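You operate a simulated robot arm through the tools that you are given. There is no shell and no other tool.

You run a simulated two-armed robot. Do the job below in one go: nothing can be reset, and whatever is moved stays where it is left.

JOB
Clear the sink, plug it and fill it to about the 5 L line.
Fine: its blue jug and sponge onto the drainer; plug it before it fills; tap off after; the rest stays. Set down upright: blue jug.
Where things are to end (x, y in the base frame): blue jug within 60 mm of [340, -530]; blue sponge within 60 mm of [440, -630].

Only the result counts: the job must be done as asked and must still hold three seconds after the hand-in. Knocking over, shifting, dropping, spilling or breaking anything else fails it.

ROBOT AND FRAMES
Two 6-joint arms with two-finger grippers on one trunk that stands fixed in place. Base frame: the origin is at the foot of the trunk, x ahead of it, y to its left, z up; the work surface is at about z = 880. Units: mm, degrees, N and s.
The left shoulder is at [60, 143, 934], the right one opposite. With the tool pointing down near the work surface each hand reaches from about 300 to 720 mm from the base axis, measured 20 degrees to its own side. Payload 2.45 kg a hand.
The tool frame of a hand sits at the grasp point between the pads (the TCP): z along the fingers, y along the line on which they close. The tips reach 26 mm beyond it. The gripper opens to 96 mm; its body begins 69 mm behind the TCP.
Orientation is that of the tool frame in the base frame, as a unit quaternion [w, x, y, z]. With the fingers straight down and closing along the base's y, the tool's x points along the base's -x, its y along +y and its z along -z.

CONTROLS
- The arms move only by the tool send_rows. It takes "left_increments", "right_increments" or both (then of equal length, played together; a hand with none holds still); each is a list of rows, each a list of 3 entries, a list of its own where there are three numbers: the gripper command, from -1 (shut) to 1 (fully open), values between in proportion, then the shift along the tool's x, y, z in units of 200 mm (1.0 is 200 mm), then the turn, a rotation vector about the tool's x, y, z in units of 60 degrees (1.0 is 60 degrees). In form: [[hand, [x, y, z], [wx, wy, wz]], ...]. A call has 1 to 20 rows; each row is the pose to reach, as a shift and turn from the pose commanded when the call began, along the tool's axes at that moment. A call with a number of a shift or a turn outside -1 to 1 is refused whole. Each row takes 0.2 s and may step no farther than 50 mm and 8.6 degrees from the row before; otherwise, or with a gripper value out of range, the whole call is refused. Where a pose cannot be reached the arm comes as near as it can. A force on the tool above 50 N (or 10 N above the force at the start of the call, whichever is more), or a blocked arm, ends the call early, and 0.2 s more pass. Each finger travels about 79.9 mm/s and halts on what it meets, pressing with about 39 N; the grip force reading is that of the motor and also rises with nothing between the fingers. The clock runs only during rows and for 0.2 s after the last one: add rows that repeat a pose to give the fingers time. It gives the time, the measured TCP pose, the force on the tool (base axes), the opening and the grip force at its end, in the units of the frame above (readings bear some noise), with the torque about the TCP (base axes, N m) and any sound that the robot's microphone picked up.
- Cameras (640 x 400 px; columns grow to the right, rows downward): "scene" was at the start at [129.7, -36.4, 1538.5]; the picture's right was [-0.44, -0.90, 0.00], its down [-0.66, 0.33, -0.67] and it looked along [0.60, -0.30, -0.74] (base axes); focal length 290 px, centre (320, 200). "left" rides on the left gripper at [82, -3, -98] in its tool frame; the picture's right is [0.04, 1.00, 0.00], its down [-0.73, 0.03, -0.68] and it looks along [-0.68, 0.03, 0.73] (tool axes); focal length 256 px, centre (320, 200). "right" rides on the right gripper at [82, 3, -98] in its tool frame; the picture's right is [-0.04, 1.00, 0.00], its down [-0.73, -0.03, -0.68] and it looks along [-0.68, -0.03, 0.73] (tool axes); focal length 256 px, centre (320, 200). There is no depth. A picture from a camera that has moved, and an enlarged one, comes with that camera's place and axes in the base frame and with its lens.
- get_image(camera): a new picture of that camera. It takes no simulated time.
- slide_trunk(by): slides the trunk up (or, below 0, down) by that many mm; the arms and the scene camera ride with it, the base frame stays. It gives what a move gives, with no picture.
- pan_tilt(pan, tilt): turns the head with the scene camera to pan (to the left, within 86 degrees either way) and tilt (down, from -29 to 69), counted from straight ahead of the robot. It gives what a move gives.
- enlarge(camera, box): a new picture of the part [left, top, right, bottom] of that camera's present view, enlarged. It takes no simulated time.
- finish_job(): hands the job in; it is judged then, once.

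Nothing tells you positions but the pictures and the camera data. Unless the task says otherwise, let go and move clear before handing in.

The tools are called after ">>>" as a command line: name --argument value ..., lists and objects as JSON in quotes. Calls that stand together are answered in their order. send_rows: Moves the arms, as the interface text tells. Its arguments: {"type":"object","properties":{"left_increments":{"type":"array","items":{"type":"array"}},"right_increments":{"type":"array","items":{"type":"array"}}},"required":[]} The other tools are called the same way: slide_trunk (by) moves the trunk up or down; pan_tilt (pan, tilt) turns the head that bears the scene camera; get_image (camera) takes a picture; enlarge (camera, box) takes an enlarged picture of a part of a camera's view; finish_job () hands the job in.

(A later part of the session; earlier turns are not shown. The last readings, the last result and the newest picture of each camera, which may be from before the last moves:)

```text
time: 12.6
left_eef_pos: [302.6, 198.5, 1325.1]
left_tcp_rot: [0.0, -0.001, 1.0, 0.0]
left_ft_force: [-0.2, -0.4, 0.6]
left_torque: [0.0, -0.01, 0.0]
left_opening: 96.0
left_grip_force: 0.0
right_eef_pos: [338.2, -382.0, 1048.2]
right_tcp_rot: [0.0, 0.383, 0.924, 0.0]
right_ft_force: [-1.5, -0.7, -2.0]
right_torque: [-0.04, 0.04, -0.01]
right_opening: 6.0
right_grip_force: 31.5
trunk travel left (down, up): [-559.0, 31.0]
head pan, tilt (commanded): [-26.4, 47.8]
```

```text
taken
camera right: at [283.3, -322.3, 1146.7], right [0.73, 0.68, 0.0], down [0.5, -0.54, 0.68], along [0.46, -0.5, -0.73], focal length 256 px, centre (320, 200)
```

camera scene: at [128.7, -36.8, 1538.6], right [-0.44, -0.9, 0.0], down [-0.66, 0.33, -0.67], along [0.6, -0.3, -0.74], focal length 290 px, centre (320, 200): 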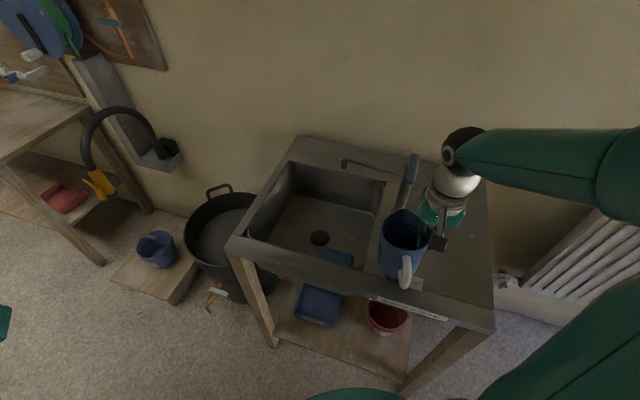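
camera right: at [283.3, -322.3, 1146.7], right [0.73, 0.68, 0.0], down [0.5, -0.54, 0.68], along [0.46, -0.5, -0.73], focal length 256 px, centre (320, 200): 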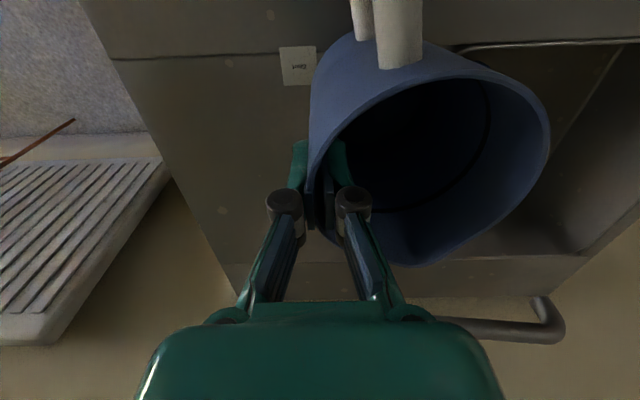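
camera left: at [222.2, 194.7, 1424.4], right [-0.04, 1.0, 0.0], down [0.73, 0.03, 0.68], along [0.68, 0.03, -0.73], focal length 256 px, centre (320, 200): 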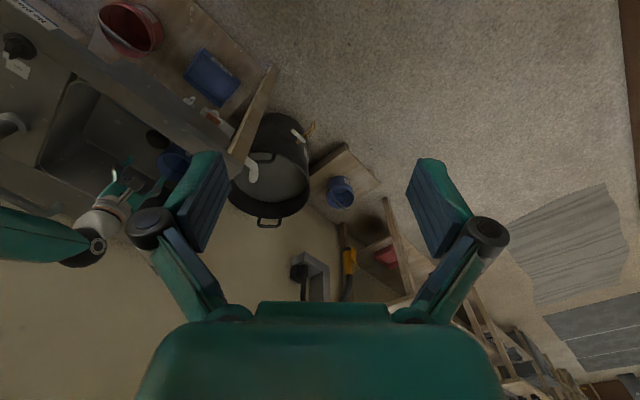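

Now on to the drainer target: TCP to (305,-565), which puts the jug axis at about (340,-530), and levelling the jug by 5° on the way.

>>> send_rows --right_increments '[[-1, [-0.09, -0.13, 0], [0, 0, 0]], [-1, [-0.2, -0.29, 0], [0, 0, 0]], [-1, [-0.31, -0.45, 0], [-0.03, 0, 0]], [-1, [-0.42, -0.61, 0], [-0.06, 0, 0]], [-1, [-0.5, -0.73, 0.02], [-0.083, 0, 0]], [-1, [-0.53, -0.77, 0.05], [-0.083, 0, 0]]]'

>>> get_image --camera "scene"

>>> enlarge --camera "scene" --box '[380, 160, 580, 310]'

>>> get_image --camera "right"

```text
time: 14.0
left_eef_pos: [305.0, 198.3, 1324.8]
left_tcp_rot: [0.0, -0.001, 1.0, 0.0]
left_ft_force: [1.0, -0.1, 0.1]
left_torque: [-0.04, -0.01, 0.03]
left_opening: 95.9
left_grip_force: 0.1
right_eef_pos: [303.3, -565.2, 1039.0]
right_tcp_rot: [0.018, 0.383, 0.923, 0.041]
right_ft_force: [0.1, 0.5, -1.1]
right_torque: [-0.06, 0.04, 0.03]
right_opening: 5.9
right_grip_force: 31.4
trunk travel left (down, up): [-559.0, 31.0]
head pan, tilt (commanded): [-26.4, 47.8]
```

```text
taken
camera scene: at [129.9, -36.5, 1538.5], right [-0.44, -0.9, 0.0], down [-0.66, 0.33, -0.67], along [0.6, -0.3, -0.74], focal length 290 px, centre (320, 200)
```

scene: 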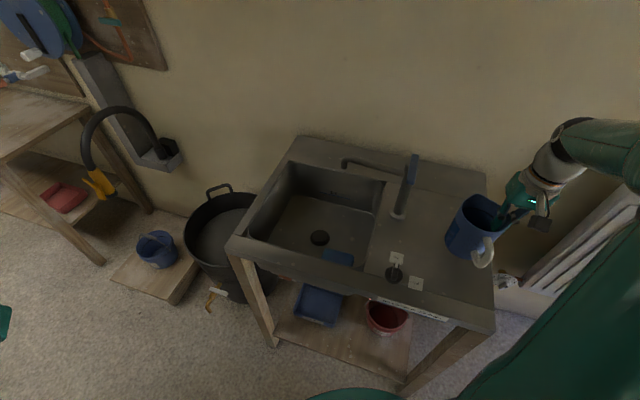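

```text
2.67 times, centred on (480, 235) of scene
camera zoom: at [129.9, -36.5, 1538.5], right [-0.44, -0.9, 0.0], down [-0.66, 0.33, -0.67], along [0.6, -0.3, -0.74], focal length 773 px, centre (-107, 107)
```

zoom: 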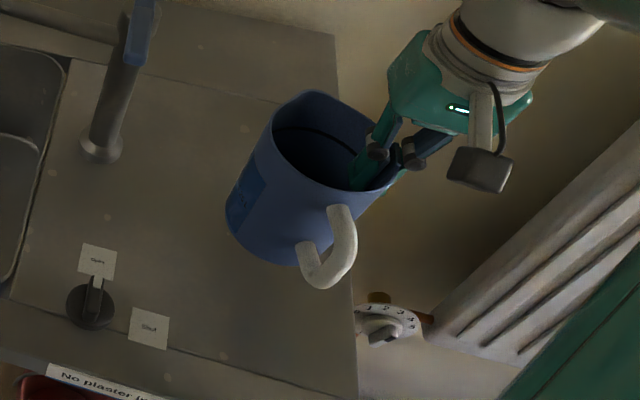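

```text
taken
camera right: at [242.0, -511.1, 1136.8], right [0.73, 0.68, 0.09], down [0.46, -0.58, 0.67], along [0.51, -0.45, -0.73], focal length 256 px, centre (320, 200)
```

right: 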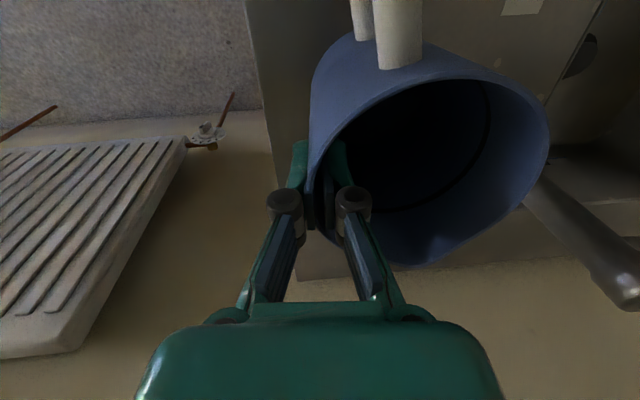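

The jug is level over the target spot, with its bottom roughly 70 mm above the surface. I'm lowering it partway and then creeping down until it makes contact.

>>> send_rows --right_increments '[[-1, [0, -0.008, 0.09], [0, 0, 0]], [-1, [0, -0.016, 0.18], [0, 0, 0]], [-1, [0, -0.0235, 0.269], [0, 0, 0]]]'

>>> enlarge --camera "scene" --box '[380, 160, 580, 310]'

```text
time: 14.8
left_eef_pos: [304.7, 198.7, 1324.6]
left_tcp_rot: [0.0, 0.0, 1.0, 0.0]
left_ft_force: [0.1, -0.1, 0.3]
left_torque: [0.02, 0.03, 0.0]
left_opening: 95.8
left_grip_force: 0.0
right_eef_pos: [304.8, -565.4, 985.1]
right_tcp_rot: [0.017, 0.382, 0.923, 0.04]
right_ft_force: [-0.2, -0.4, -1.8]
right_torque: [-0.06, 0.03, 0.0]
right_opening: 6.0
right_grip_force: 31.5
trunk travel left (down, up): [-559.0, 31.0]
head pan, tilt (commanded): [-26.4, 47.8]
```

```text
2.67 times, centred on (480, 235) of scene
camera zoom: at [130.0, -36.9, 1538.5], right [-0.44, -0.9, 0.0], down [-0.66, 0.33, -0.67], along [0.6, -0.3, -0.74], focal length 773 px, centre (-107, 107)
```

zoom: 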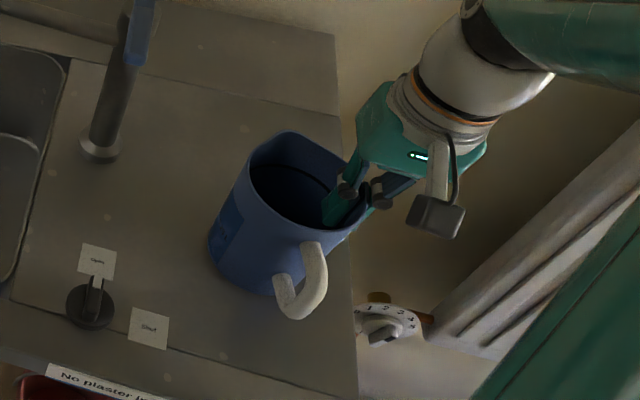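

>>> send_rows --right_increments '[[-1, [0, -0.0017, 0.02], [0, 0, 0]], [-1, [0, -0.0035, 0.04], [0, 0, 0]], [-1, [0, -0.0052, 0.06], [0, 0, 0]]]'

```text
time: 15.6
left_eef_pos: [302.7, 200.9, 1325.5]
left_tcp_rot: [0.001, 0.0, 1.0, -0.001]
left_ft_force: [0.4, 0.4, -0.5]
left_torque: [-0.03, 0.01, -0.01]
left_opening: 95.9
left_grip_force: 0.2
right_eef_pos: [303.6, -564.3, 974.6]
right_tcp_rot: [0.02, 0.382, 0.923, 0.039]
right_ft_force: [2.3, -1.7, 23.4]
right_torque: [-0.14, -0.24, -0.03]
right_opening: 6.2
right_grip_force: 31.9
trunk travel left (down, up): [-559.0, 31.0]
head pan, tilt (commanded): [-26.4, 47.8]
```

The jug has made contact with the drainer (23 N). I'm relieving the pressure slightly and then opening the fingers.

>>> send_rows --right_increments '[[-1, [0, 0.0007, -0.008], [0, 0, 0]], [-1, [0, 0.0007, -0.008], [0, 0, 0]]]'

>>> enlarge --camera "scene" --box '[380, 160, 580, 310]'

>>> get_image --camera "right"

```text
time: 16.2
left_eef_pos: [303.2, 199.2, 1324.7]
left_tcp_rot: [0.0, 0.0, 1.0, 0.0]
left_ft_force: [0.4, 0.1, -0.3]
left_torque: [-0.01, 0.01, -0.05]
left_opening: 96.0
left_grip_force: 0.1
right_eef_pos: [304.7, -564.6, 975.5]
right_tcp_rot: [0.017, 0.383, 0.923, 0.04]
right_ft_force: [3.6, -3.7, 13.8]
right_torque: [-0.41, -0.37, -0.03]
right_opening: 5.9
right_grip_force: 31.6
trunk travel left (down, up): [-559.0, 31.0]
head pan, tilt (commanded): [-26.4, 47.8]
```

```text
2.67 times, centred on (480, 235) of scene
camera zoom: at [129.5, -35.6, 1538.5], right [-0.44, -0.9, 0.0], down [-0.66, 0.33, -0.67], along [0.6, -0.3, -0.74], focal length 773 px, centre (-107, 107)
```

zoom: 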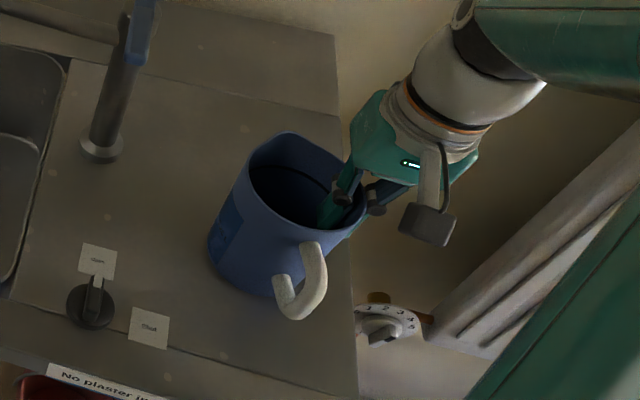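

```text
taken
camera right: at [242.8, -510.8, 1072.9], right [0.73, 0.68, 0.09], down [0.46, -0.58, 0.67], along [0.51, -0.45, -0.73], focal length 256 px, centre (320, 200)
```

right: 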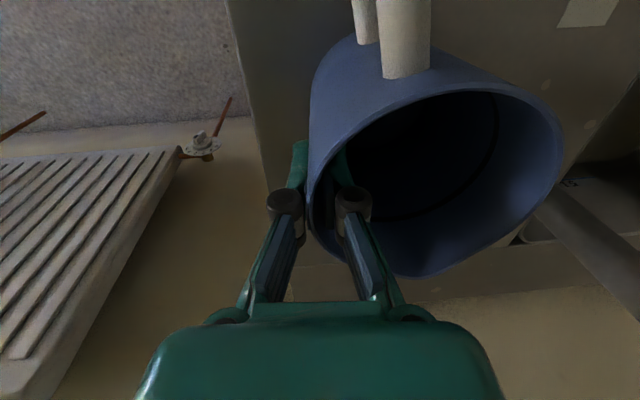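

The jug stands on the drainer, so I'm releasing it now.

>>> send_rows --right_increments '[[-0.8, [0, 0.0003, -0.004], [0, 0, 0]], [-0.5, [0, 0.0003, -0.004], [0, 0, 0]], [-0.2, [0, 0.0003, -0.004], [0, 0, 0]], [0.1, [0, 0.0003, -0.004], [0, 0, 0]], [0.1, [0, 0.0003, -0.004], [0, 0, 0]]]'

>>> enlarge --camera "scene" --box '[380, 160, 580, 310]'

>>> get_image --camera "right"

```text
time: 17.4
left_eef_pos: [303.3, 198.8, 1326.4]
left_tcp_rot: [0.0, 0.0, 1.0, 0.0]
left_ft_force: [-1.0, 1.0, -0.6]
left_torque: [-0.01, 0.03, -0.02]
left_opening: 96.1
left_grip_force: 0.1
right_eef_pos: [304.4, -565.0, 975.7]
right_tcp_rot: [0.017, 0.382, 0.923, 0.04]
right_ft_force: [0.3, -0.2, -1.3]
right_torque: [0.01, -0.01, 0.01]
right_opening: 52.6
right_grip_force: 0.0
trunk travel left (down, up): [-559.0, 31.0]
head pan, tilt (commanded): [-26.4, 47.8]
```

```text
2.67 times, centred on (480, 235) of scene
camera zoom: at [129.7, -36.3, 1538.5], right [-0.44, -0.9, 0.0], down [-0.66, 0.33, -0.67], along [0.6, -0.3, -0.74], focal length 773 px, centre (-107, 107)
```

zoom: 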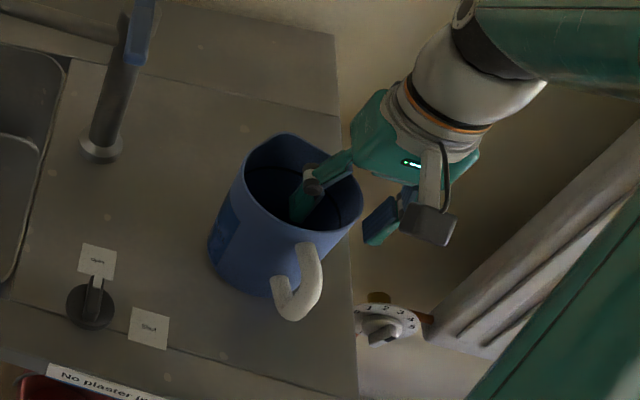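

```text
taken
camera right: at [242.7, -511.0, 1073.6], right [0.73, 0.68, 0.09], down [0.46, -0.58, 0.67], along [0.51, -0.45, -0.73], focal length 256 px, centre (320, 200)
```

right: 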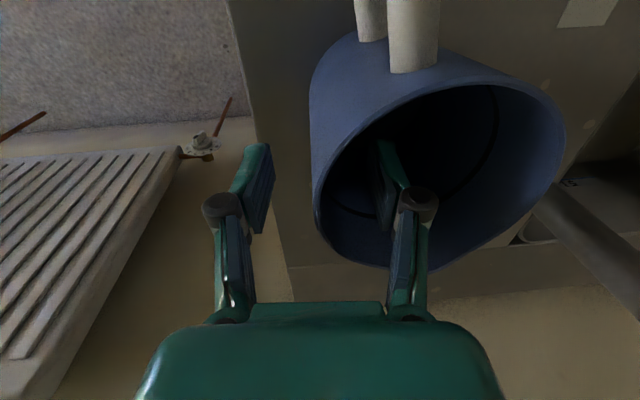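

The jug is standing free at roughly (335,-543). I'm raising the hand straight out of it and restoring the vertical tool attitude.

>>> send_rows --right_increments '[[0.1, [0, 0.008, -0.1], [0, 0, 0]], [0.1, [0, 0.0174, -0.2], [0, 0, 0]], [0.1, [0, 0.03, -0.35], [0, 0, 0]], [0.1, [0, 0.0435, -0.5], [0, 0, 0]], [0.1, [0, 0.06, -0.7], [0.04, 0, 0]], [0.1, [0, 0.07, -0.8], [0.083, 0, 0]]]'

>>> get_image --camera "scene"

>>> get_image --camera "right"

```text
time: 18.8
left_eef_pos: [304.2, 198.2, 1325.2]
left_tcp_rot: [0.0, 0.0, 1.0, 0.0]
left_ft_force: [0.3, -0.3, 0.7]
left_torque: [-0.04, 0.01, 0.0]
left_opening: 95.9
left_grip_force: 0.1
right_eef_pos: [305.4, -565.6, 1139.0]
right_tcp_rot: [0.001, 0.382, 0.924, 0.0]
right_ft_force: [0.4, -0.2, -0.8]
right_torque: [-0.02, 0.01, -0.03]
right_opening: 52.7
right_grip_force: 0.0
trunk travel left (down, up): [-559.0, 31.0]
head pan, tilt (commanded): [-26.4, 47.8]
```

```text
taken
camera scene: at [129.6, -36.3, 1538.5], right [-0.44, -0.9, 0.0], down [-0.66, 0.33, -0.67], along [0.6, -0.3, -0.74], focal length 290 px, centre (320, 200)
```

scene: 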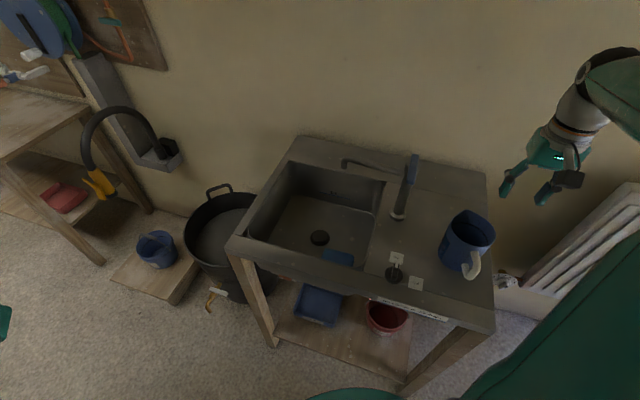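

```text
taken
camera right: at [250.0, -506.1, 1235.6], right [0.73, 0.68, 0.0], down [0.5, -0.54, 0.68], along [0.46, -0.5, -0.73], focal length 256 px, centre (320, 200)
```

right: 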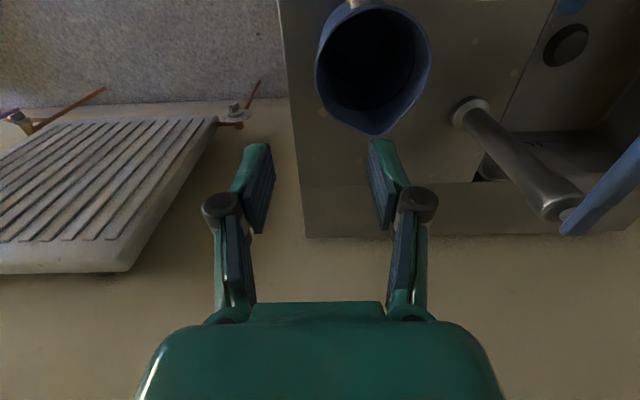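

The jug is standing upright near (333,-534) on the drainer. Next is the sponge, about 95×64 mm at (522,-291). To grip it across its short side I need another 90° of hand turn, and I'll lower the trunk so the elbow stays away from the tap. First I'm moving the hand back up and to the left.

>>> send_rows --right_increments '[[0.6, [0.06, 0.12, -0.1], [0, 0, 0.125]], [0.6, [0.12, 0.24, -0.2], [0, 0, 0.25]], [0.6, [0.19, 0.36, -0.3], [0, 0, 0.375]], [0.6, [0.26, 0.48, -0.4], [0, 0, 0.5]], [0.6, [0.32, 0.6, -0.45], [0, 0, 0.625]], [0.6, [0.389, 0.72, -0.5], [0, 0, 0.75]]]'

>>> get_image --camera "scene"

```text
time: 20.2
left_eef_pos: [303.9, 198.7, 1325.3]
left_tcp_rot: [0.001, 0.0, 1.0, -0.002]
left_ft_force: [0.1, 0.3, 0.2]
left_torque: [0.0, -0.02, 0.01]
left_opening: 95.9
left_grip_force: 0.1
right_eef_pos: [349.9, -407.9, 1237.6]
right_tcp_rot: [0.0, 0.708, 0.706, -0.001]
right_ft_force: [-0.2, -0.7, 1.4]
right_torque: [-0.01, 0.0, -0.04]
right_opening: 77.0
right_grip_force: 0.2
trunk travel left (down, up): [-559.0, 31.0]
head pan, tilt (commanded): [-26.4, 47.8]
```

```text
taken
camera scene: at [129.7, -35.8, 1538.5], right [-0.44, -0.9, 0.0], down [-0.66, 0.33, -0.67], along [0.6, -0.3, -0.74], focal length 290 px, centre (320, 200)
```

scene: 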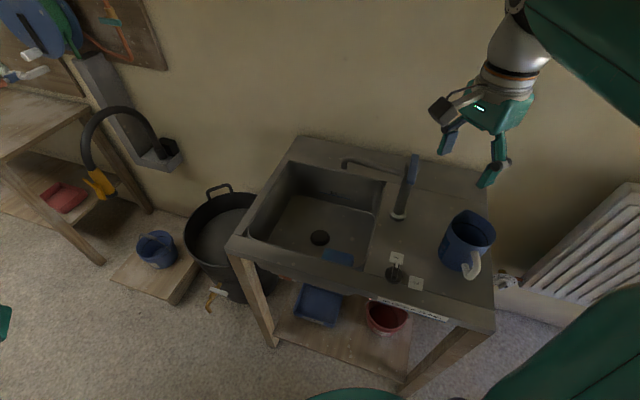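

The wrist turned without trouble. I'm turning another 45° and moving in front of the basin.

>>> send_rows --right_increments '[[0.6, [0.15, 0.066, 0], [0, 0, 0.125]], [0.6, [0.3, 0.133, 0], [0, 0, 0.25]], [0.6, [0.45, 0.2, 0], [0, 0, 0.375]], [0.6, [0.6, 0.266, 0], [0, 0, 0.5]], [0.6, [0.75, 0.333, 0], [0, 0, 0.625]], [0.6, [0.89, 0.4, 0], [0, 0, 0.75]]]'

>>> get_image --camera "scene"

>>> get_image --camera "right"

```text
time: 21.6
left_eef_pos: [304.8, 200.2, 1324.8]
left_tcp_rot: [0.0, 0.0, 1.0, -0.002]
left_ft_force: [0.6, 1.2, 0.1]
left_torque: [-0.02, 0.01, 0.04]
left_opening: 96.0
left_grip_force: 0.2
right_eef_pos: [432.1, -229.4, 1237.6]
right_tcp_rot: [0.0, 0.924, 0.382, 0.0]
right_ft_force: [0.1, -0.3, 0.1]
right_torque: [-0.02, 0.01, 0.05]
right_opening: 77.1
right_grip_force: 0.0
trunk travel left (down, up): [-559.0, 31.0]
head pan, tilt (commanded): [-26.4, 47.8]
```

```text
taken
camera scene: at [130.6, -35.6, 1538.5], right [-0.44, -0.9, 0.0], down [-0.66, 0.33, -0.67], along [0.6, -0.3, -0.74], focal length 290 px, centre (320, 200)
```

scene: 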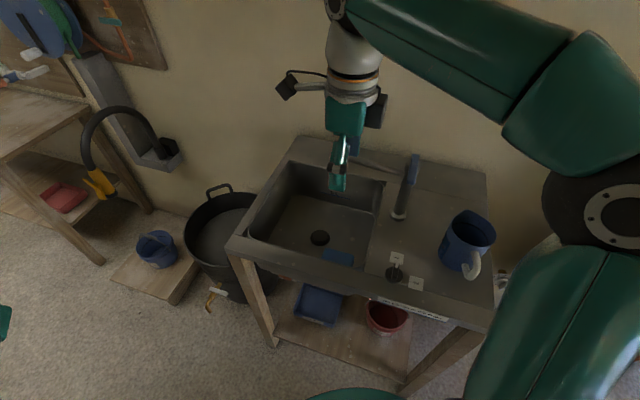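

```text
taken
camera right: at [492.4, -173.7, 1335.4], right [0.68, -0.74, 0.0], down [-0.54, -0.5, 0.68], along [-0.5, -0.46, -0.73], focal length 256 px, centre (320, 200)
```

right: 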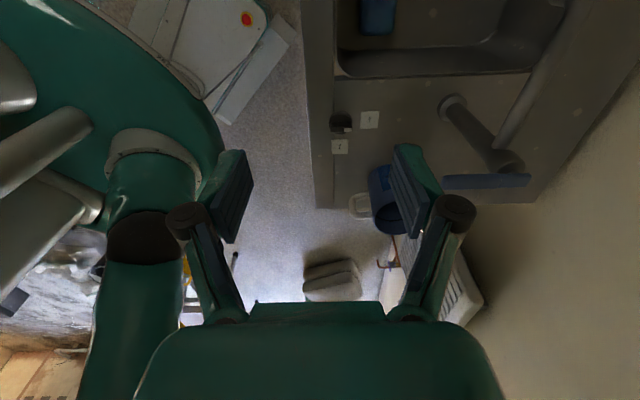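

The hand is clear in front of the basin at z≈1238. I'm lowering the trunk by 200 mm so the arm reaches the basin from a lower shoulder, with the elbow farther from the tap.

>>> slide_trunk --by -120

>>> get_image --camera "scene"

>>> get_image --camera "right"

>>> get_image --camera "left"

```text
time: 23.1
left_eef_pos: [304.5, 198.9, 1205.6]
left_tcp_rot: [0.0, 0.0, 1.0, 0.0]
left_ft_force: [-0.3, 0.4, 0.8]
left_torque: [0.03, -0.01, -0.02]
left_opening: 96.2
left_grip_force: 0.1
right_eef_pos: [431.6, -230.4, 1118.0]
right_tcp_rot: [0.0, 0.924, 0.383, 0.001]
right_ft_force: [0.1, -0.4, 0.3]
right_torque: [-0.01, 0.0, 0.02]
right_opening: 76.8
right_grip_force: 0.0
trunk travel left (down, up): [-439.0, 151.0]
head pan, tilt (commanded): [-26.4, 47.8]
```

```text
taken
camera scene: at [129.6, -36.3, 1418.6], right [-0.44, -0.9, 0.0], down [-0.66, 0.33, -0.67], along [0.6, -0.3, -0.74], focal length 290 px, centre (320, 200)
```

scene: 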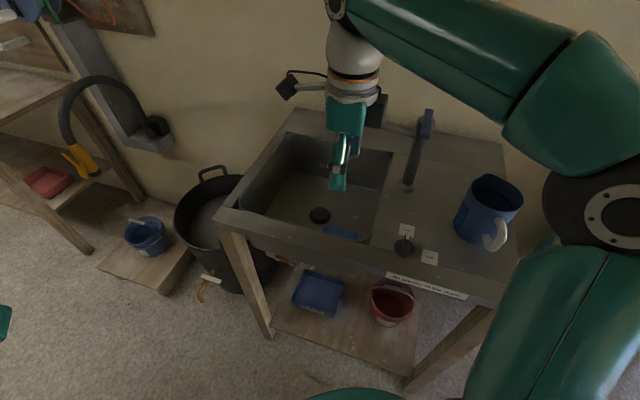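

```text
taken
camera right: at [491.4, -174.7, 1215.6], right [0.68, -0.73, 0.0], down [-0.54, -0.5, 0.68], along [-0.5, -0.46, -0.73], focal length 256 px, centre (320, 200)
```

right: 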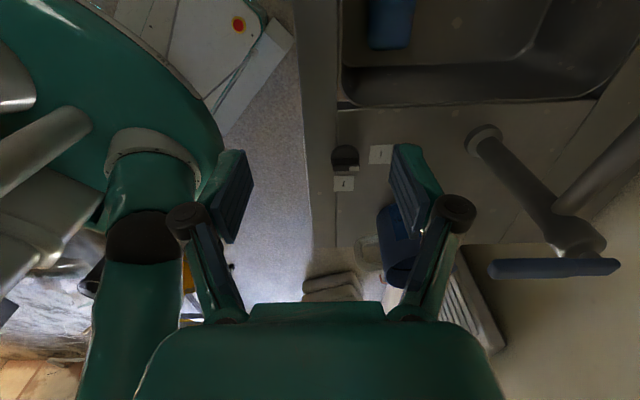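

```text
taken
camera left: at [221.6, 194.9, 1304.5], right [-0.04, 1.0, 0.0], down [0.73, 0.03, 0.68], along [0.68, 0.03, -0.73], focal length 256 px, centre (320, 200)
```

left: 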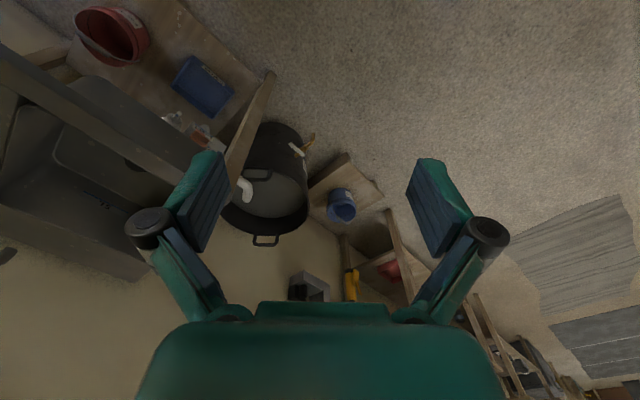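

>>> send_rows --right_increments '[[0.6, [0.033, 0.127, 0.11], [0, 0, 0]], [0.6, [0.066, 0.255, 0.22], [0, 0, 0]], [0.6, [0.099, 0.382, 0.34], [0, 0, 0]], [0.6, [0.099, 0.382, 0.5], [0, 0, 0]]]'

>>> get_image --camera "scene"

>>> get_image --camera "right"

```text
time: 24.1
left_eef_pos: [304.0, 198.0, 1205.1]
left_tcp_rot: [0.0, 0.001, 1.0, 0.0]
left_ft_force: [-0.1, 0.1, 0.3]
left_torque: [0.04, 0.02, 0.01]
left_opening: 96.3
left_grip_force: 0.2
right_eef_pos: [498.3, -269.8, 1018.5]
right_tcp_rot: [0.0, 0.924, 0.383, 0.0]
right_ft_force: [1.1, -0.3, -0.3]
right_torque: [-0.03, -0.02, 0.01]
right_opening: 77.0
right_grip_force: 0.0
trunk travel left (down, up): [-439.0, 151.0]
head pan, tilt (commanded): [-26.4, 47.8]
```

```text
taken
camera scene: at [129.6, -36.4, 1418.6], right [-0.44, -0.9, 0.0], down [-0.66, 0.33, -0.67], along [0.6, -0.3, -0.74], focal length 290 px, centre (320, 200)
```

scene: 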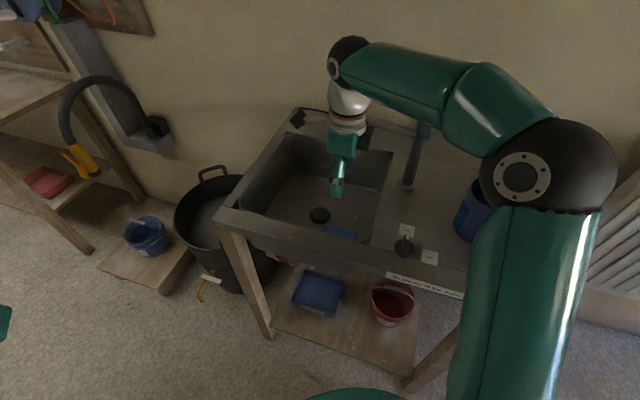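

```text
taken
camera right: at [559.6, -215.1, 1115.4], right [0.68, -0.73, 0.0], down [-0.54, -0.5, 0.68], along [-0.5, -0.46, -0.73], focal length 256 px, centre (320, 200)
```

right: 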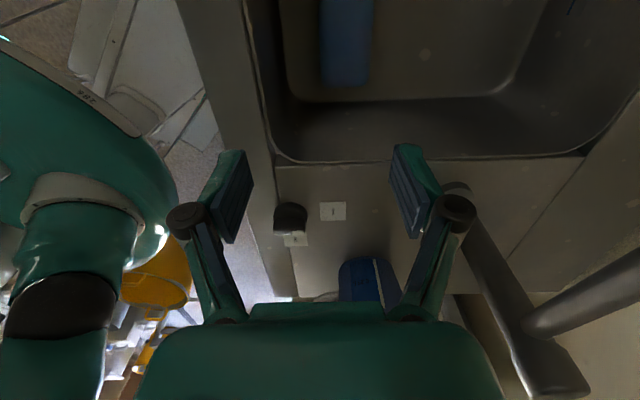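

The elbow sits at about (225,-352,1214), well above the tap. I'm descending gradually and checking the elbow against the lever and the jug.

>>> send_rows --right_increments '[[0.6, [0, 0, 0.18], [0, 0, 0]], [0.6, [0, 0, 0.36], [0, 0, 0]], [0.6, [0, 0, 0.54], [0, 0, 0]]]'

>>> get_image --camera "scene"

>>> get_image --camera "right"

```text
time: 24.9
left_eef_pos: [304.2, 198.9, 1205.1]
left_tcp_rot: [0.001, 0.0, 1.0, -0.001]
left_ft_force: [0.1, -0.3, 0.1]
left_torque: [-0.02, -0.01, 0.04]
left_opening: 95.8
left_grip_force: 0.0
right_eef_pos: [497.8, -271.4, 909.8]
right_tcp_rot: [0.0, 0.924, 0.383, 0.0]
right_ft_force: [-1.0, -0.8, -0.3]
right_torque: [-0.02, 0.03, -0.02]
right_opening: 76.8
right_grip_force: 0.1
trunk travel left (down, up): [-439.0, 151.0]
head pan, tilt (commanded): [-26.4, 47.8]
```

```text
taken
camera scene: at [130.5, -36.5, 1418.5], right [-0.44, -0.9, 0.0], down [-0.66, 0.33, -0.67], along [0.6, -0.3, -0.74], focal length 290 px, centre (320, 200)
```

scene: 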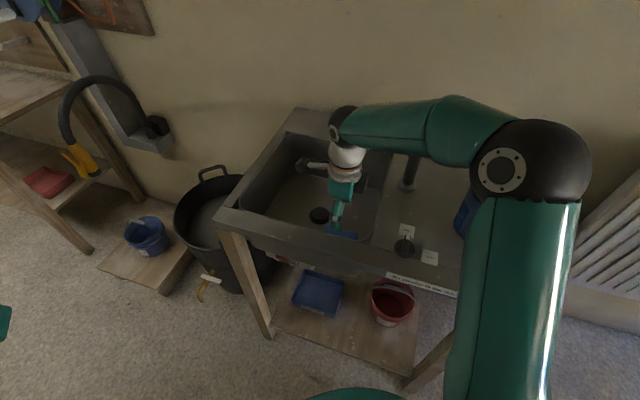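

```text
taken
camera right: at [556.7, -216.7, 1007.7], right [0.68, -0.74, 0.0], down [-0.54, -0.5, 0.68], along [-0.5, -0.46, -0.73], focal length 256 px, centre (320, 200)
```

right: 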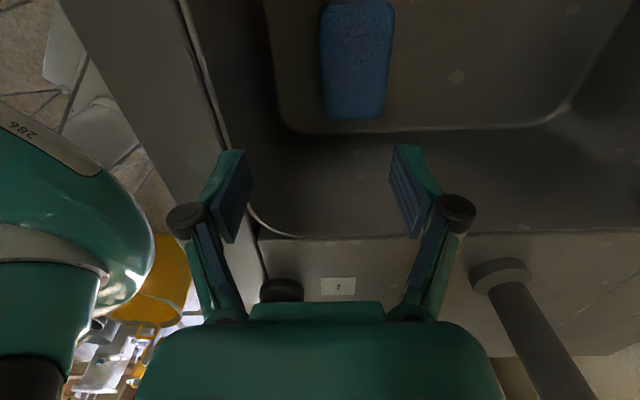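

The elbow is still high at about (245,-360,1200), which is safe. I'm enlarging the sponge view to refine its position.

>>> enlarge --camera "right" --box '[260, 0, 460, 125]'

```text
3.20 times, centred on (360, 62) of right
camera zoom: at [556.7, -216.7, 1007.7], right [0.68, -0.74, 0.0], down [-0.54, -0.5, 0.68], along [-0.5, -0.46, -0.73], focal length 819 px, centre (192, 640)
```

zoom: 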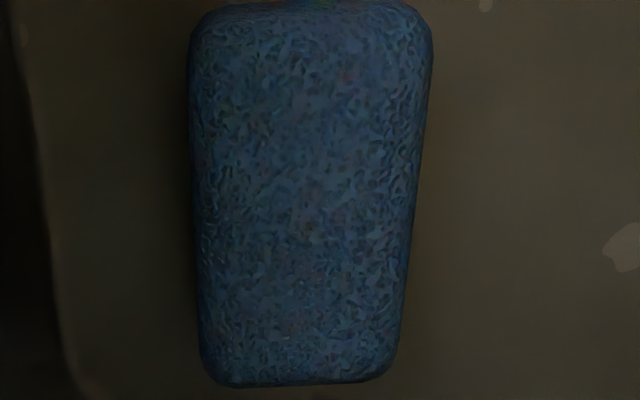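

The sponge centre is (526,-288), aligned with the basin, and there is enough room from the front wall. I'm moving over it and lowering to z≈800.

>>> send_rows --right_increments '[[0.66, [0.039, 0.166, 0.0], [0, 0, 0]], [0.66, [0.039, 0.166, 0.15], [0, 0, 0]], [0.66, [0.039, 0.166, 0.35], [0, 0, 0]], [0.66, [0.039, 0.166, 0.55], [0, 0, 0]], [0.66, [0.039, 0.166, 0.55], [0, 0, 0]]]'

>>> get_image --camera "scene"

>>> get_image --camera "right"

```text
time: 26.1
left_eef_pos: [303.2, 198.2, 1204.7]
left_tcp_rot: [0.001, 0.0, 1.0, 0.0]
left_ft_force: [-0.1, 0.0, -0.8]
left_torque: [-0.02, 0.0, 0.01]
left_opening: 96.0
left_grip_force: 0.1
right_eef_pos: [527.7, -289.7, 800.5]
right_tcp_rot: [0.0, 0.924, 0.383, 0.0]
right_ft_force: [0.4, -0.3, 0.7]
right_torque: [0.01, 0.0, -0.02]
right_opening: 79.6
right_grip_force: 0.0
trunk travel left (down, up): [-439.0, 151.0]
head pan, tilt (commanded): [-26.4, 47.8]
```

```text
taken
camera scene: at [129.7, -36.2, 1418.5], right [-0.44, -0.9, 0.0], down [-0.66, 0.33, -0.67], along [0.6, -0.3, -0.74], focal length 290 px, centre (320, 200)
```

scene: 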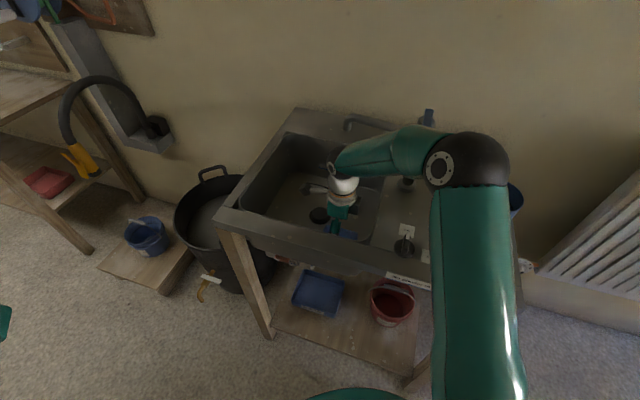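

```text
taken
camera right: at [587.8, -233.5, 897.4], right [0.68, -0.73, 0.0], down [-0.54, -0.5, 0.68], along [-0.5, -0.46, -0.73], focal length 256 px, centre (320, 200)
```

right: 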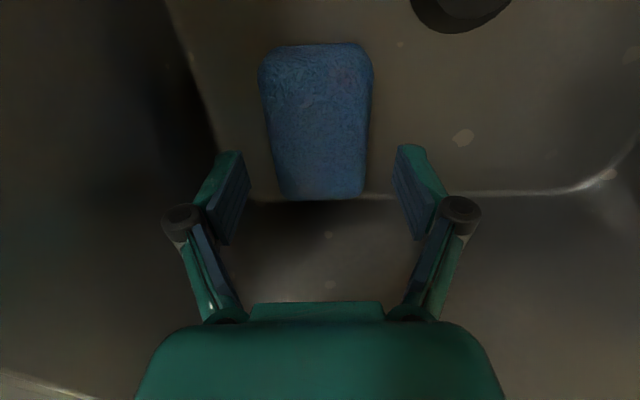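

The TCP is centred on the sponge and the elbow is clear of lever and jug. I'm lowering the last 40 mm and closing on the sponge.

>>> send_rows --right_increments '[[0.66, [0, 0, 0.07], [0, 0, 0]], [0.66, [0, 0, 0.14], [0, 0, 0]], [0.66, [0, 0, 0.2], [0, 0, 0]], [0.66, [0, 0, 0.2], [0, 0, 0]]]'

>>> get_image --camera "right"

```text
time: 27.1
left_eef_pos: [303.5, 198.4, 1205.5]
left_tcp_rot: [0.0, 0.001, 1.0, 0.001]
left_ft_force: [0.5, 0.5, -0.5]
left_torque: [-0.03, -0.03, 0.01]
left_opening: 95.9
left_grip_force: 0.1
right_eef_pos: [527.8, -288.0, 760.1]
right_tcp_rot: [0.0, 0.924, 0.382, 0.0]
right_ft_force: [-0.3, 0.4, -0.1]
right_torque: [-0.01, 0.02, -0.01]
right_opening: 79.8
right_grip_force: 0.0
trunk travel left (down, up): [-439.0, 151.0]
head pan, tilt (commanded): [-26.4, 47.8]
```

```text
taken
camera right: at [587.7, -232.8, 856.5], right [0.68, -0.73, 0.0], down [-0.54, -0.5, 0.68], along [-0.5, -0.46, -0.73], focal length 256 px, centre (320, 200)
```

right: 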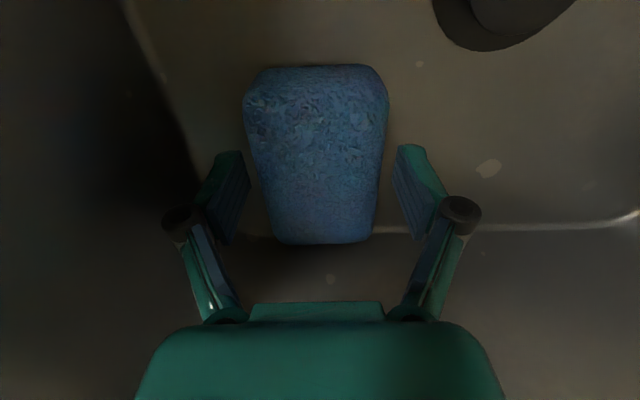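

>>> send_rows --right_increments '[[-0.2, [0, 0, 0.01], [0, 0, 0]], [-1, [0, 0, 0.01], [0, 0, 0]], [-1, [0, 0, 0.01], [0, 0, 0]], [-1, [0, 0, 0.01], [0, 0, 0]]]'

>>> get_image --camera "right"

```text
time: 28.1
left_eef_pos: [303.2, 198.3, 1205.9]
left_tcp_rot: [0.001, 0.0, 1.0, 0.0]
left_ft_force: [0.3, -0.7, -0.2]
left_torque: [-0.01, -0.03, 0.02]
left_opening: 96.3
left_grip_force: 0.1
right_eef_pos: [528.4, -287.7, 758.7]
right_tcp_rot: [0.001, 0.924, 0.382, 0.001]
right_ft_force: [0.4, -0.7, 11.6]
right_torque: [-0.15, 0.31, 0.08]
right_opening: 64.0
right_grip_force: 39.1
trunk travel left (down, up): [-439.0, 151.0]
head pan, tilt (commanded): [-26.4, 47.8]
```

```text
taken
camera right: at [587.6, -232.4, 855.7], right [0.68, -0.73, 0.0], down [-0.54, -0.5, 0.68], along [-0.5, -0.46, -0.73], focal length 256 px, centre (320, 200)
```

right: 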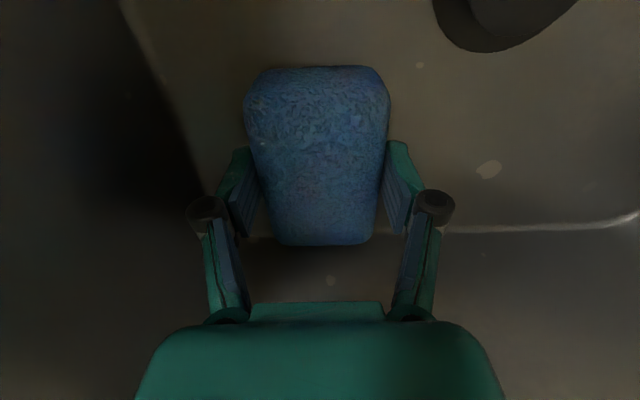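

The sponge is gripped at its 64 mm width. I'm lifting it straight up out of the basin, staying away from the spout.

>>> send_rows --right_increments '[[-1, [0, 0, -0.05], [0, 0, 0]], [-1, [0, 0, -0.15], [0, 0, 0]], [-1, [0, 0, -0.3], [0, 0, 0]], [-1, [0, 0, -0.45], [0, 0, 0]], [-1, [0, 0, -0.62], [0, 0, 0]], [-1, [-0.02, -0.083, -0.76], [0, 0, 0]], [-1, [-0.039, -0.166, -0.88], [0, 0, 0]], [-1, [-0.039, -0.166, -1.0], [0, 0, 0]]]'

>>> get_image --camera "right"

>>> get_image --camera "scene"

```text
time: 29.9
left_eef_pos: [303.9, 198.2, 1205.2]
left_tcp_rot: [0.0, 0.0, 1.0, 0.0]
left_ft_force: [0.3, -0.6, -0.3]
left_torque: [0.04, -0.01, -0.02]
left_opening: 96.0
left_grip_force: 0.1
right_eef_pos: [500.1, -269.3, 959.2]
right_tcp_rot: [0.0, 0.924, 0.384, 0.0]
right_ft_force: [-0.4, 0.5, 0.0]
right_torque: [-0.04, 0.01, 0.02]
right_opening: 63.7
right_grip_force: 39.4
trunk travel left (down, up): [-439.0, 151.0]
head pan, tilt (commanded): [-26.4, 47.8]
```

```text
taken
camera right: at [559.7, -213.8, 1056.8], right [0.68, -0.73, 0.0], down [-0.54, -0.5, 0.68], along [-0.5, -0.46, -0.73], focal length 256 px, centre (320, 200)
```

right: 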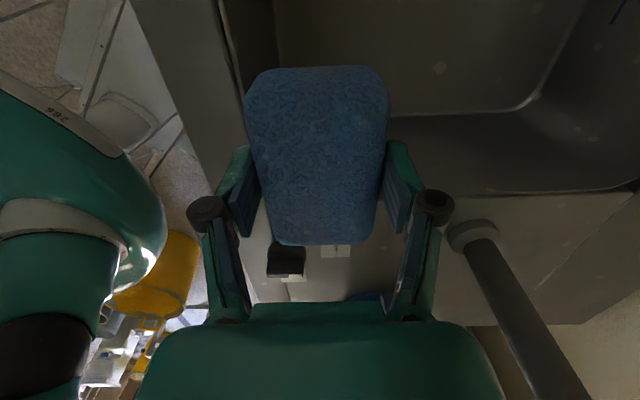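

```text
taken
camera scene: at [129.7, -36.3, 1418.5], right [-0.44, -0.9, 0.0], down [-0.66, 0.33, -0.67], along [0.6, -0.3, -0.74], focal length 290 px, centre (320, 200)
```

scene: 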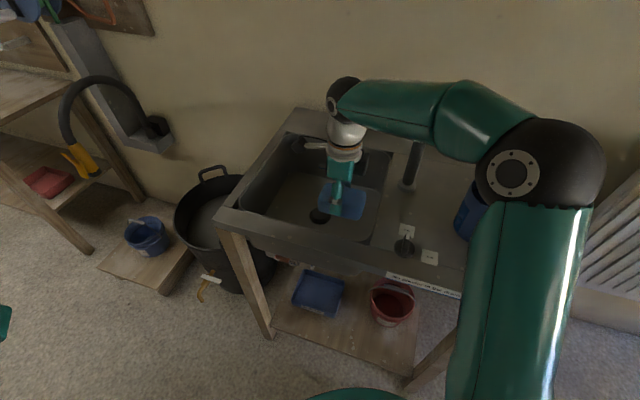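

The sponge is out. I'm moving it away from the spout and then raising the trunk for the longer reach to the drainer's far corner.

>>> send_rows --right_increments '[[-1, [-0.02, -0.08, -0.13], [0, 0, 0]], [-1, [-0.05, -0.19, -0.26], [0, 0, 0]], [-1, [-0.08, -0.29, -0.38], [0, 0, 0]], [-1, [-0.1025, -0.385, -0.46], [0, 0, 0]]]'

>>> slide_trunk --by 145

>>> get_image --camera "scene"

```text
time: 30.9
left_eef_pos: [303.7, 198.7, 1204.4]
left_tcp_rot: [0.0, 0.0, 1.0, 0.001]
left_ft_force: [-0.3, 0.1, 0.3]
left_torque: [0.01, -0.03, -0.01]
left_opening: 95.9
left_grip_force: 0.1
right_eef_pos: [430.2, -229.3, 1050.7]
right_tcp_rot: [0.0, 0.924, 0.383, 0.0]
right_ft_force: [0.4, -0.4, -0.1]
right_torque: [0.0, -0.01, 0.0]
right_opening: 63.8
right_grip_force: 38.4
trunk travel left (down, up): [-439.0, 151.0]
head pan, tilt (commanded): [-26.4, 47.8]
```

```text
time: 32.6
left_eef_pos: [304.3, 198.5, 1350.9]
left_tcp_rot: [0.0, -0.001, 1.0, 0.0]
left_ft_force: [0.6, -0.1, -1.0]
left_torque: [0.0, 0.0, -0.01]
left_opening: 96.0
left_grip_force: 0.1
right_eef_pos: [432.5, -229.4, 1194.7]
right_tcp_rot: [0.0, 0.924, 0.383, 0.0]
right_ft_force: [-0.1, -0.2, -0.2]
right_torque: [0.0, 0.0, 0.02]
right_opening: 64.0
right_grip_force: 39.2
trunk travel left (down, up): [-584.0, 6.0]
head pan, tilt (commanded): [-26.4, 47.8]
```

```text
taken
camera scene: at [130.0, -36.3, 1563.4], right [-0.44, -0.9, 0.0], down [-0.66, 0.33, -0.67], along [0.6, -0.3, -0.74], focal length 290 px, centre (320, 200)
```

scene: 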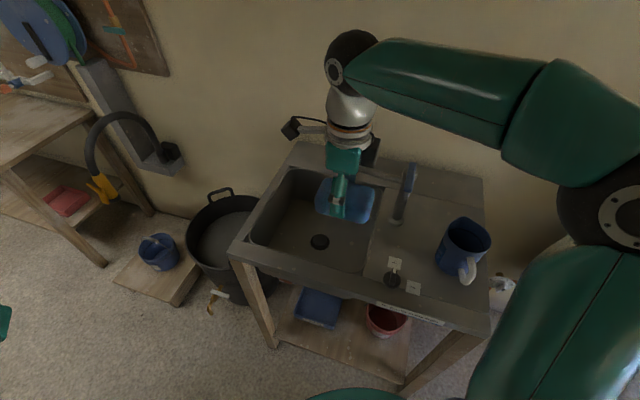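

Now swinging the sponge to the right in front of the tap, well above everything, while turning the hand 45°.

>>> send_rows --right_increments '[[-1, [-0.16, 0.045, 0], [0, 0, 0.125]], [-1, [-0.32, 0.09, 0], [0, 0, 0.25]], [-1, [-0.49, 0.137, 0], [0, 0, 0.375]], [-1, [-0.66, 0.185, 0], [0, 0, 0.5]], [-1, [-0.83, 0.232, 0], [0, 0, 0.625]], [-1, [-1.0, 0.28, 0], [0, 0, 0.75]]]'

>>> get_image --camera "scene"

>>> get_image --camera "right"

```text
time: 34.0
left_eef_pos: [302.9, 197.0, 1350.6]
left_tcp_rot: [0.0, 0.0, 1.0, 0.001]
left_ft_force: [0.1, -0.6, 0.0]
left_torque: [0.0, 0.03, -0.01]
left_opening: 95.9
left_grip_force: 0.0
right_eef_pos: [329.0, -410.0, 1194.6]
right_tcp_rot: [0.0, 1.0, -0.001, -0.001]
right_ft_force: [-0.2, 0.2, -0.2]
right_torque: [0.01, 0.01, 0.01]
right_opening: 63.7
right_grip_force: 39.1
trunk travel left (down, up): [-584.0, 6.0]
head pan, tilt (commanded): [-26.4, 47.8]
```

```text
taken
camera scene: at [129.0, -36.8, 1563.6], right [-0.44, -0.9, 0.0], down [-0.66, 0.33, -0.67], along [0.6, -0.3, -0.74], focal length 290 px, centre (320, 200)
```

scene: 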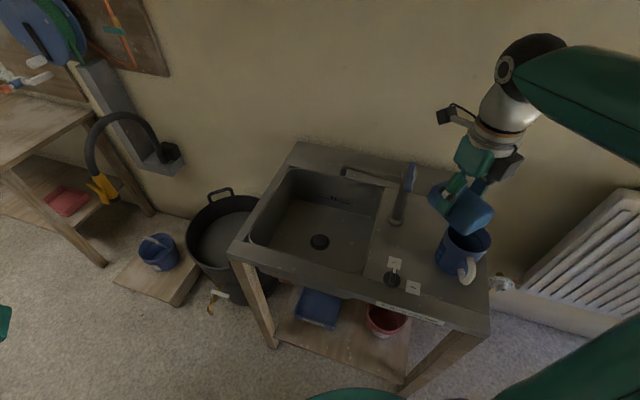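

```text
taken
camera right: at [410.8, -414.4, 1292.3], right [-0.04, -1.0, 0.0], down [-0.73, 0.03, 0.68], along [-0.68, 0.03, -0.73], focal length 256 px, centre (320, 200)
```

right: 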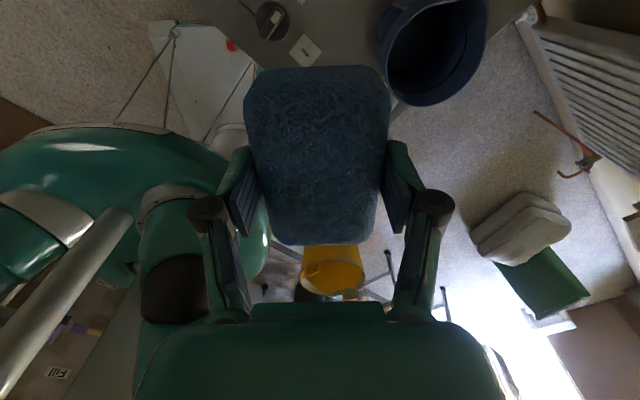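

Next I move out over the target area around (445,-605), still high.

>>> send_rows --right_increments '[[-1, [0.06, 0.15, 0], [0, 0, 0]], [-1, [0.15, 0.31, 0], [0, 0, 0]], [-1, [0.25, 0.47, 0], [0, 0, 0]], [-1, [0.36, 0.64, 0], [0, 0, 0]], [-1, [0.47, 0.81, 0], [0, 0, 0]], [-1, [0.57, 0.97, 0], [0, 0, 0]], [-1, [0.57, 0.97, 0], [0, 0, 0]]]'

>>> get_image --camera "scene"

>>> get_image --camera "right"

```text
time: 35.6
left_eef_pos: [303.2, 200.1, 1351.4]
left_tcp_rot: [0.001, 0.0, 1.0, -0.001]
left_ft_force: [0.4, -0.7, 0.9]
left_torque: [0.0, -0.03, -0.03]
left_opening: 95.9
left_grip_force: 0.0
right_eef_pos: [435.3, -593.9, 1187.5]
right_tcp_rot: [0.0, 1.0, 0.001, -0.001]
right_ft_force: [0.6, -0.7, -0.2]
right_torque: [-0.04, -0.03, 0.01]
right_opening: 63.6
right_grip_force: 38.9
right hand out of reach, approached as far as the arm can: row 6, 7
trunk travel left (down, up): [-584.0, 6.0]
head pan, tilt (commanded): [-26.4, 47.8]
```

```text
taken
camera scene: at [128.7, -35.9, 1563.7], right [-0.44, -0.9, 0.0], down [-0.66, 0.33, -0.67], along [0.6, -0.3, -0.74], focal length 290 px, centre (320, 200)
```

scene: 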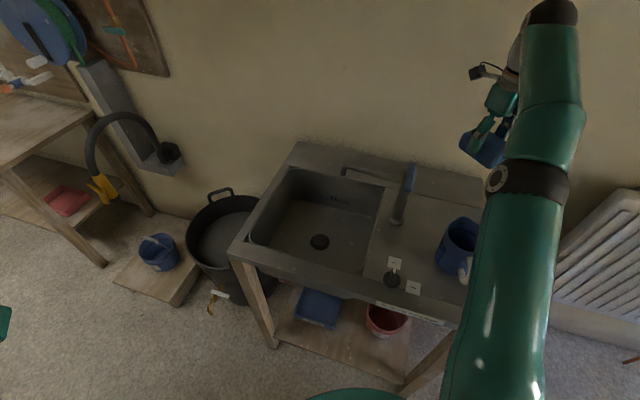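

```text
taken
camera right: at [515.6, -597.3, 1285.6], right [-0.04, -1.0, 0.0], down [-0.73, 0.03, 0.68], along [-0.68, 0.03, -0.73], focal length 256 px, centre (320, 200)
```

right: 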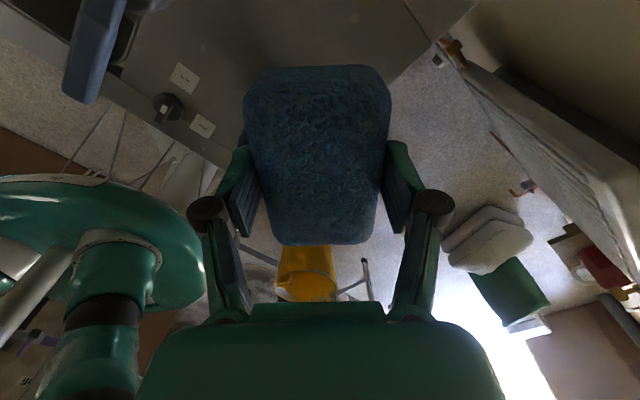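

The hand is at the edge of its reach at this height, and it will extend further when lower. I'm descending toward the drainer at about (440,-605).

>>> send_rows --right_increments '[[-1, [0.0, 0.0, 0.17], [0, 0, 0]], [-1, [0.0, 0.0, 0.34], [0, 0, 0]], [-1, [0.0, 0.0, 0.51], [0, 0, 0]], [-1, [0.0, 0.0, 0.68], [0, 0, 0]]]'

>>> get_image --camera "scene"

>>> get_image --camera "right"

```text
time: 36.6
left_eef_pos: [305.6, 197.8, 1350.8]
left_tcp_rot: [0.0, 0.0, 1.0, 0.0]
left_ft_force: [-0.6, -0.3, 0.5]
left_torque: [0.01, -0.02, 0.01]
left_opening: 96.0
left_grip_force: 0.1
right_eef_pos: [435.6, -595.2, 1051.9]
right_tcp_rot: [0.0, 1.0, 0.0, 0.0]
right_ft_force: [-0.4, 0.2, -0.6]
right_torque: [0.01, 0.0, -0.01]
right_opening: 63.6
right_grip_force: 39.5
trunk travel left (down, up): [-584.0, 6.0]
head pan, tilt (commanded): [-26.4, 47.8]
```

```text
taken
camera scene: at [130.4, -37.0, 1563.5], right [-0.45, -0.9, 0.0], down [-0.66, 0.33, -0.67], along [0.6, -0.3, -0.74], focal length 290 px, centre (320, 200)
```

scene: 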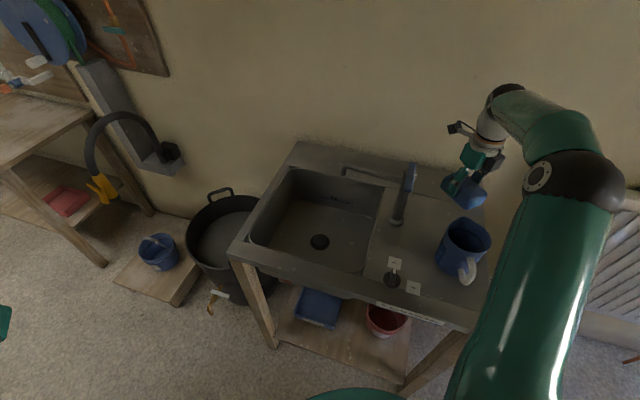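

```text
taken
camera right: at [517.1, -597.8, 1148.6], right [-0.04, -1.0, 0.0], down [-0.73, 0.03, 0.68], along [-0.68, 0.03, -0.73], focal length 256 px, centre (320, 200)
```

right: 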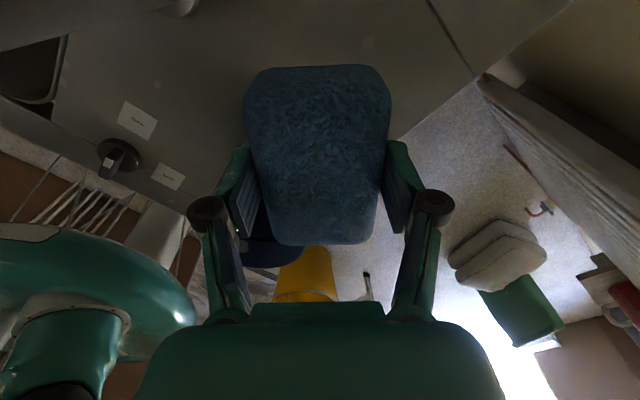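

>>> send_rows --right_increments '[[-1, [0.025, 0.04, 0.15], [0, 0, 0]], [-1, [0.05, 0.08, 0.32], [0, 0, 0]], [-1, [0.05, 0.08, 0.48], [0, 0, 0]], [-1, [0.05, 0.08, 0.6], [0, 0, 0]]]'

>>> get_image --camera "scene"

>>> get_image --camera "right"

```text
time: 37.6
left_eef_pos: [304.6, 197.1, 1350.7]
left_tcp_rot: [-0.001, 0.001, 1.0, 0.0]
left_ft_force: [-0.2, -0.2, -0.8]
left_torque: [-0.03, 0.0, 0.0]
left_opening: 96.1
left_grip_force: 0.0
right_eef_pos: [444.0, -612.7, 930.8]
right_tcp_rot: [0.0, 1.0, 0.0, 0.0]
right_ft_force: [-1.0, 0.2, -0.7]
right_torque: [0.02, -0.03, -0.01]
right_opening: 63.7
right_grip_force: 39.1
trunk travel left (down, up): [-584.0, 6.0]
head pan, tilt (commanded): [-26.4, 47.8]
```

```text
taken
camera scene: at [130.5, -36.7, 1563.5], right [-0.44, -0.9, 0.0], down [-0.66, 0.33, -0.67], along [0.6, -0.3, -0.74], focal length 290 px, centre (320, 200)
```

scene: 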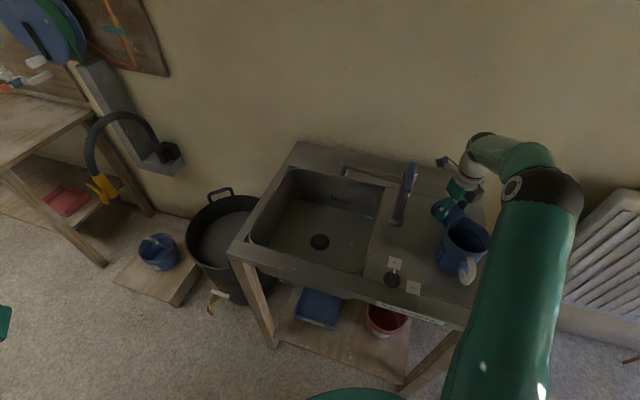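

```text
taken
camera right: at [526.1, -615.1, 1027.9], right [-0.04, -1.0, 0.0], down [-0.73, 0.03, 0.68], along [-0.68, 0.03, -0.73], focal length 256 px, centre (320, 200)
```

right: 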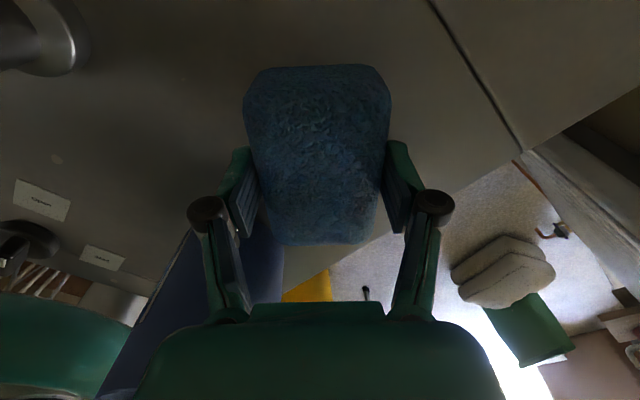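

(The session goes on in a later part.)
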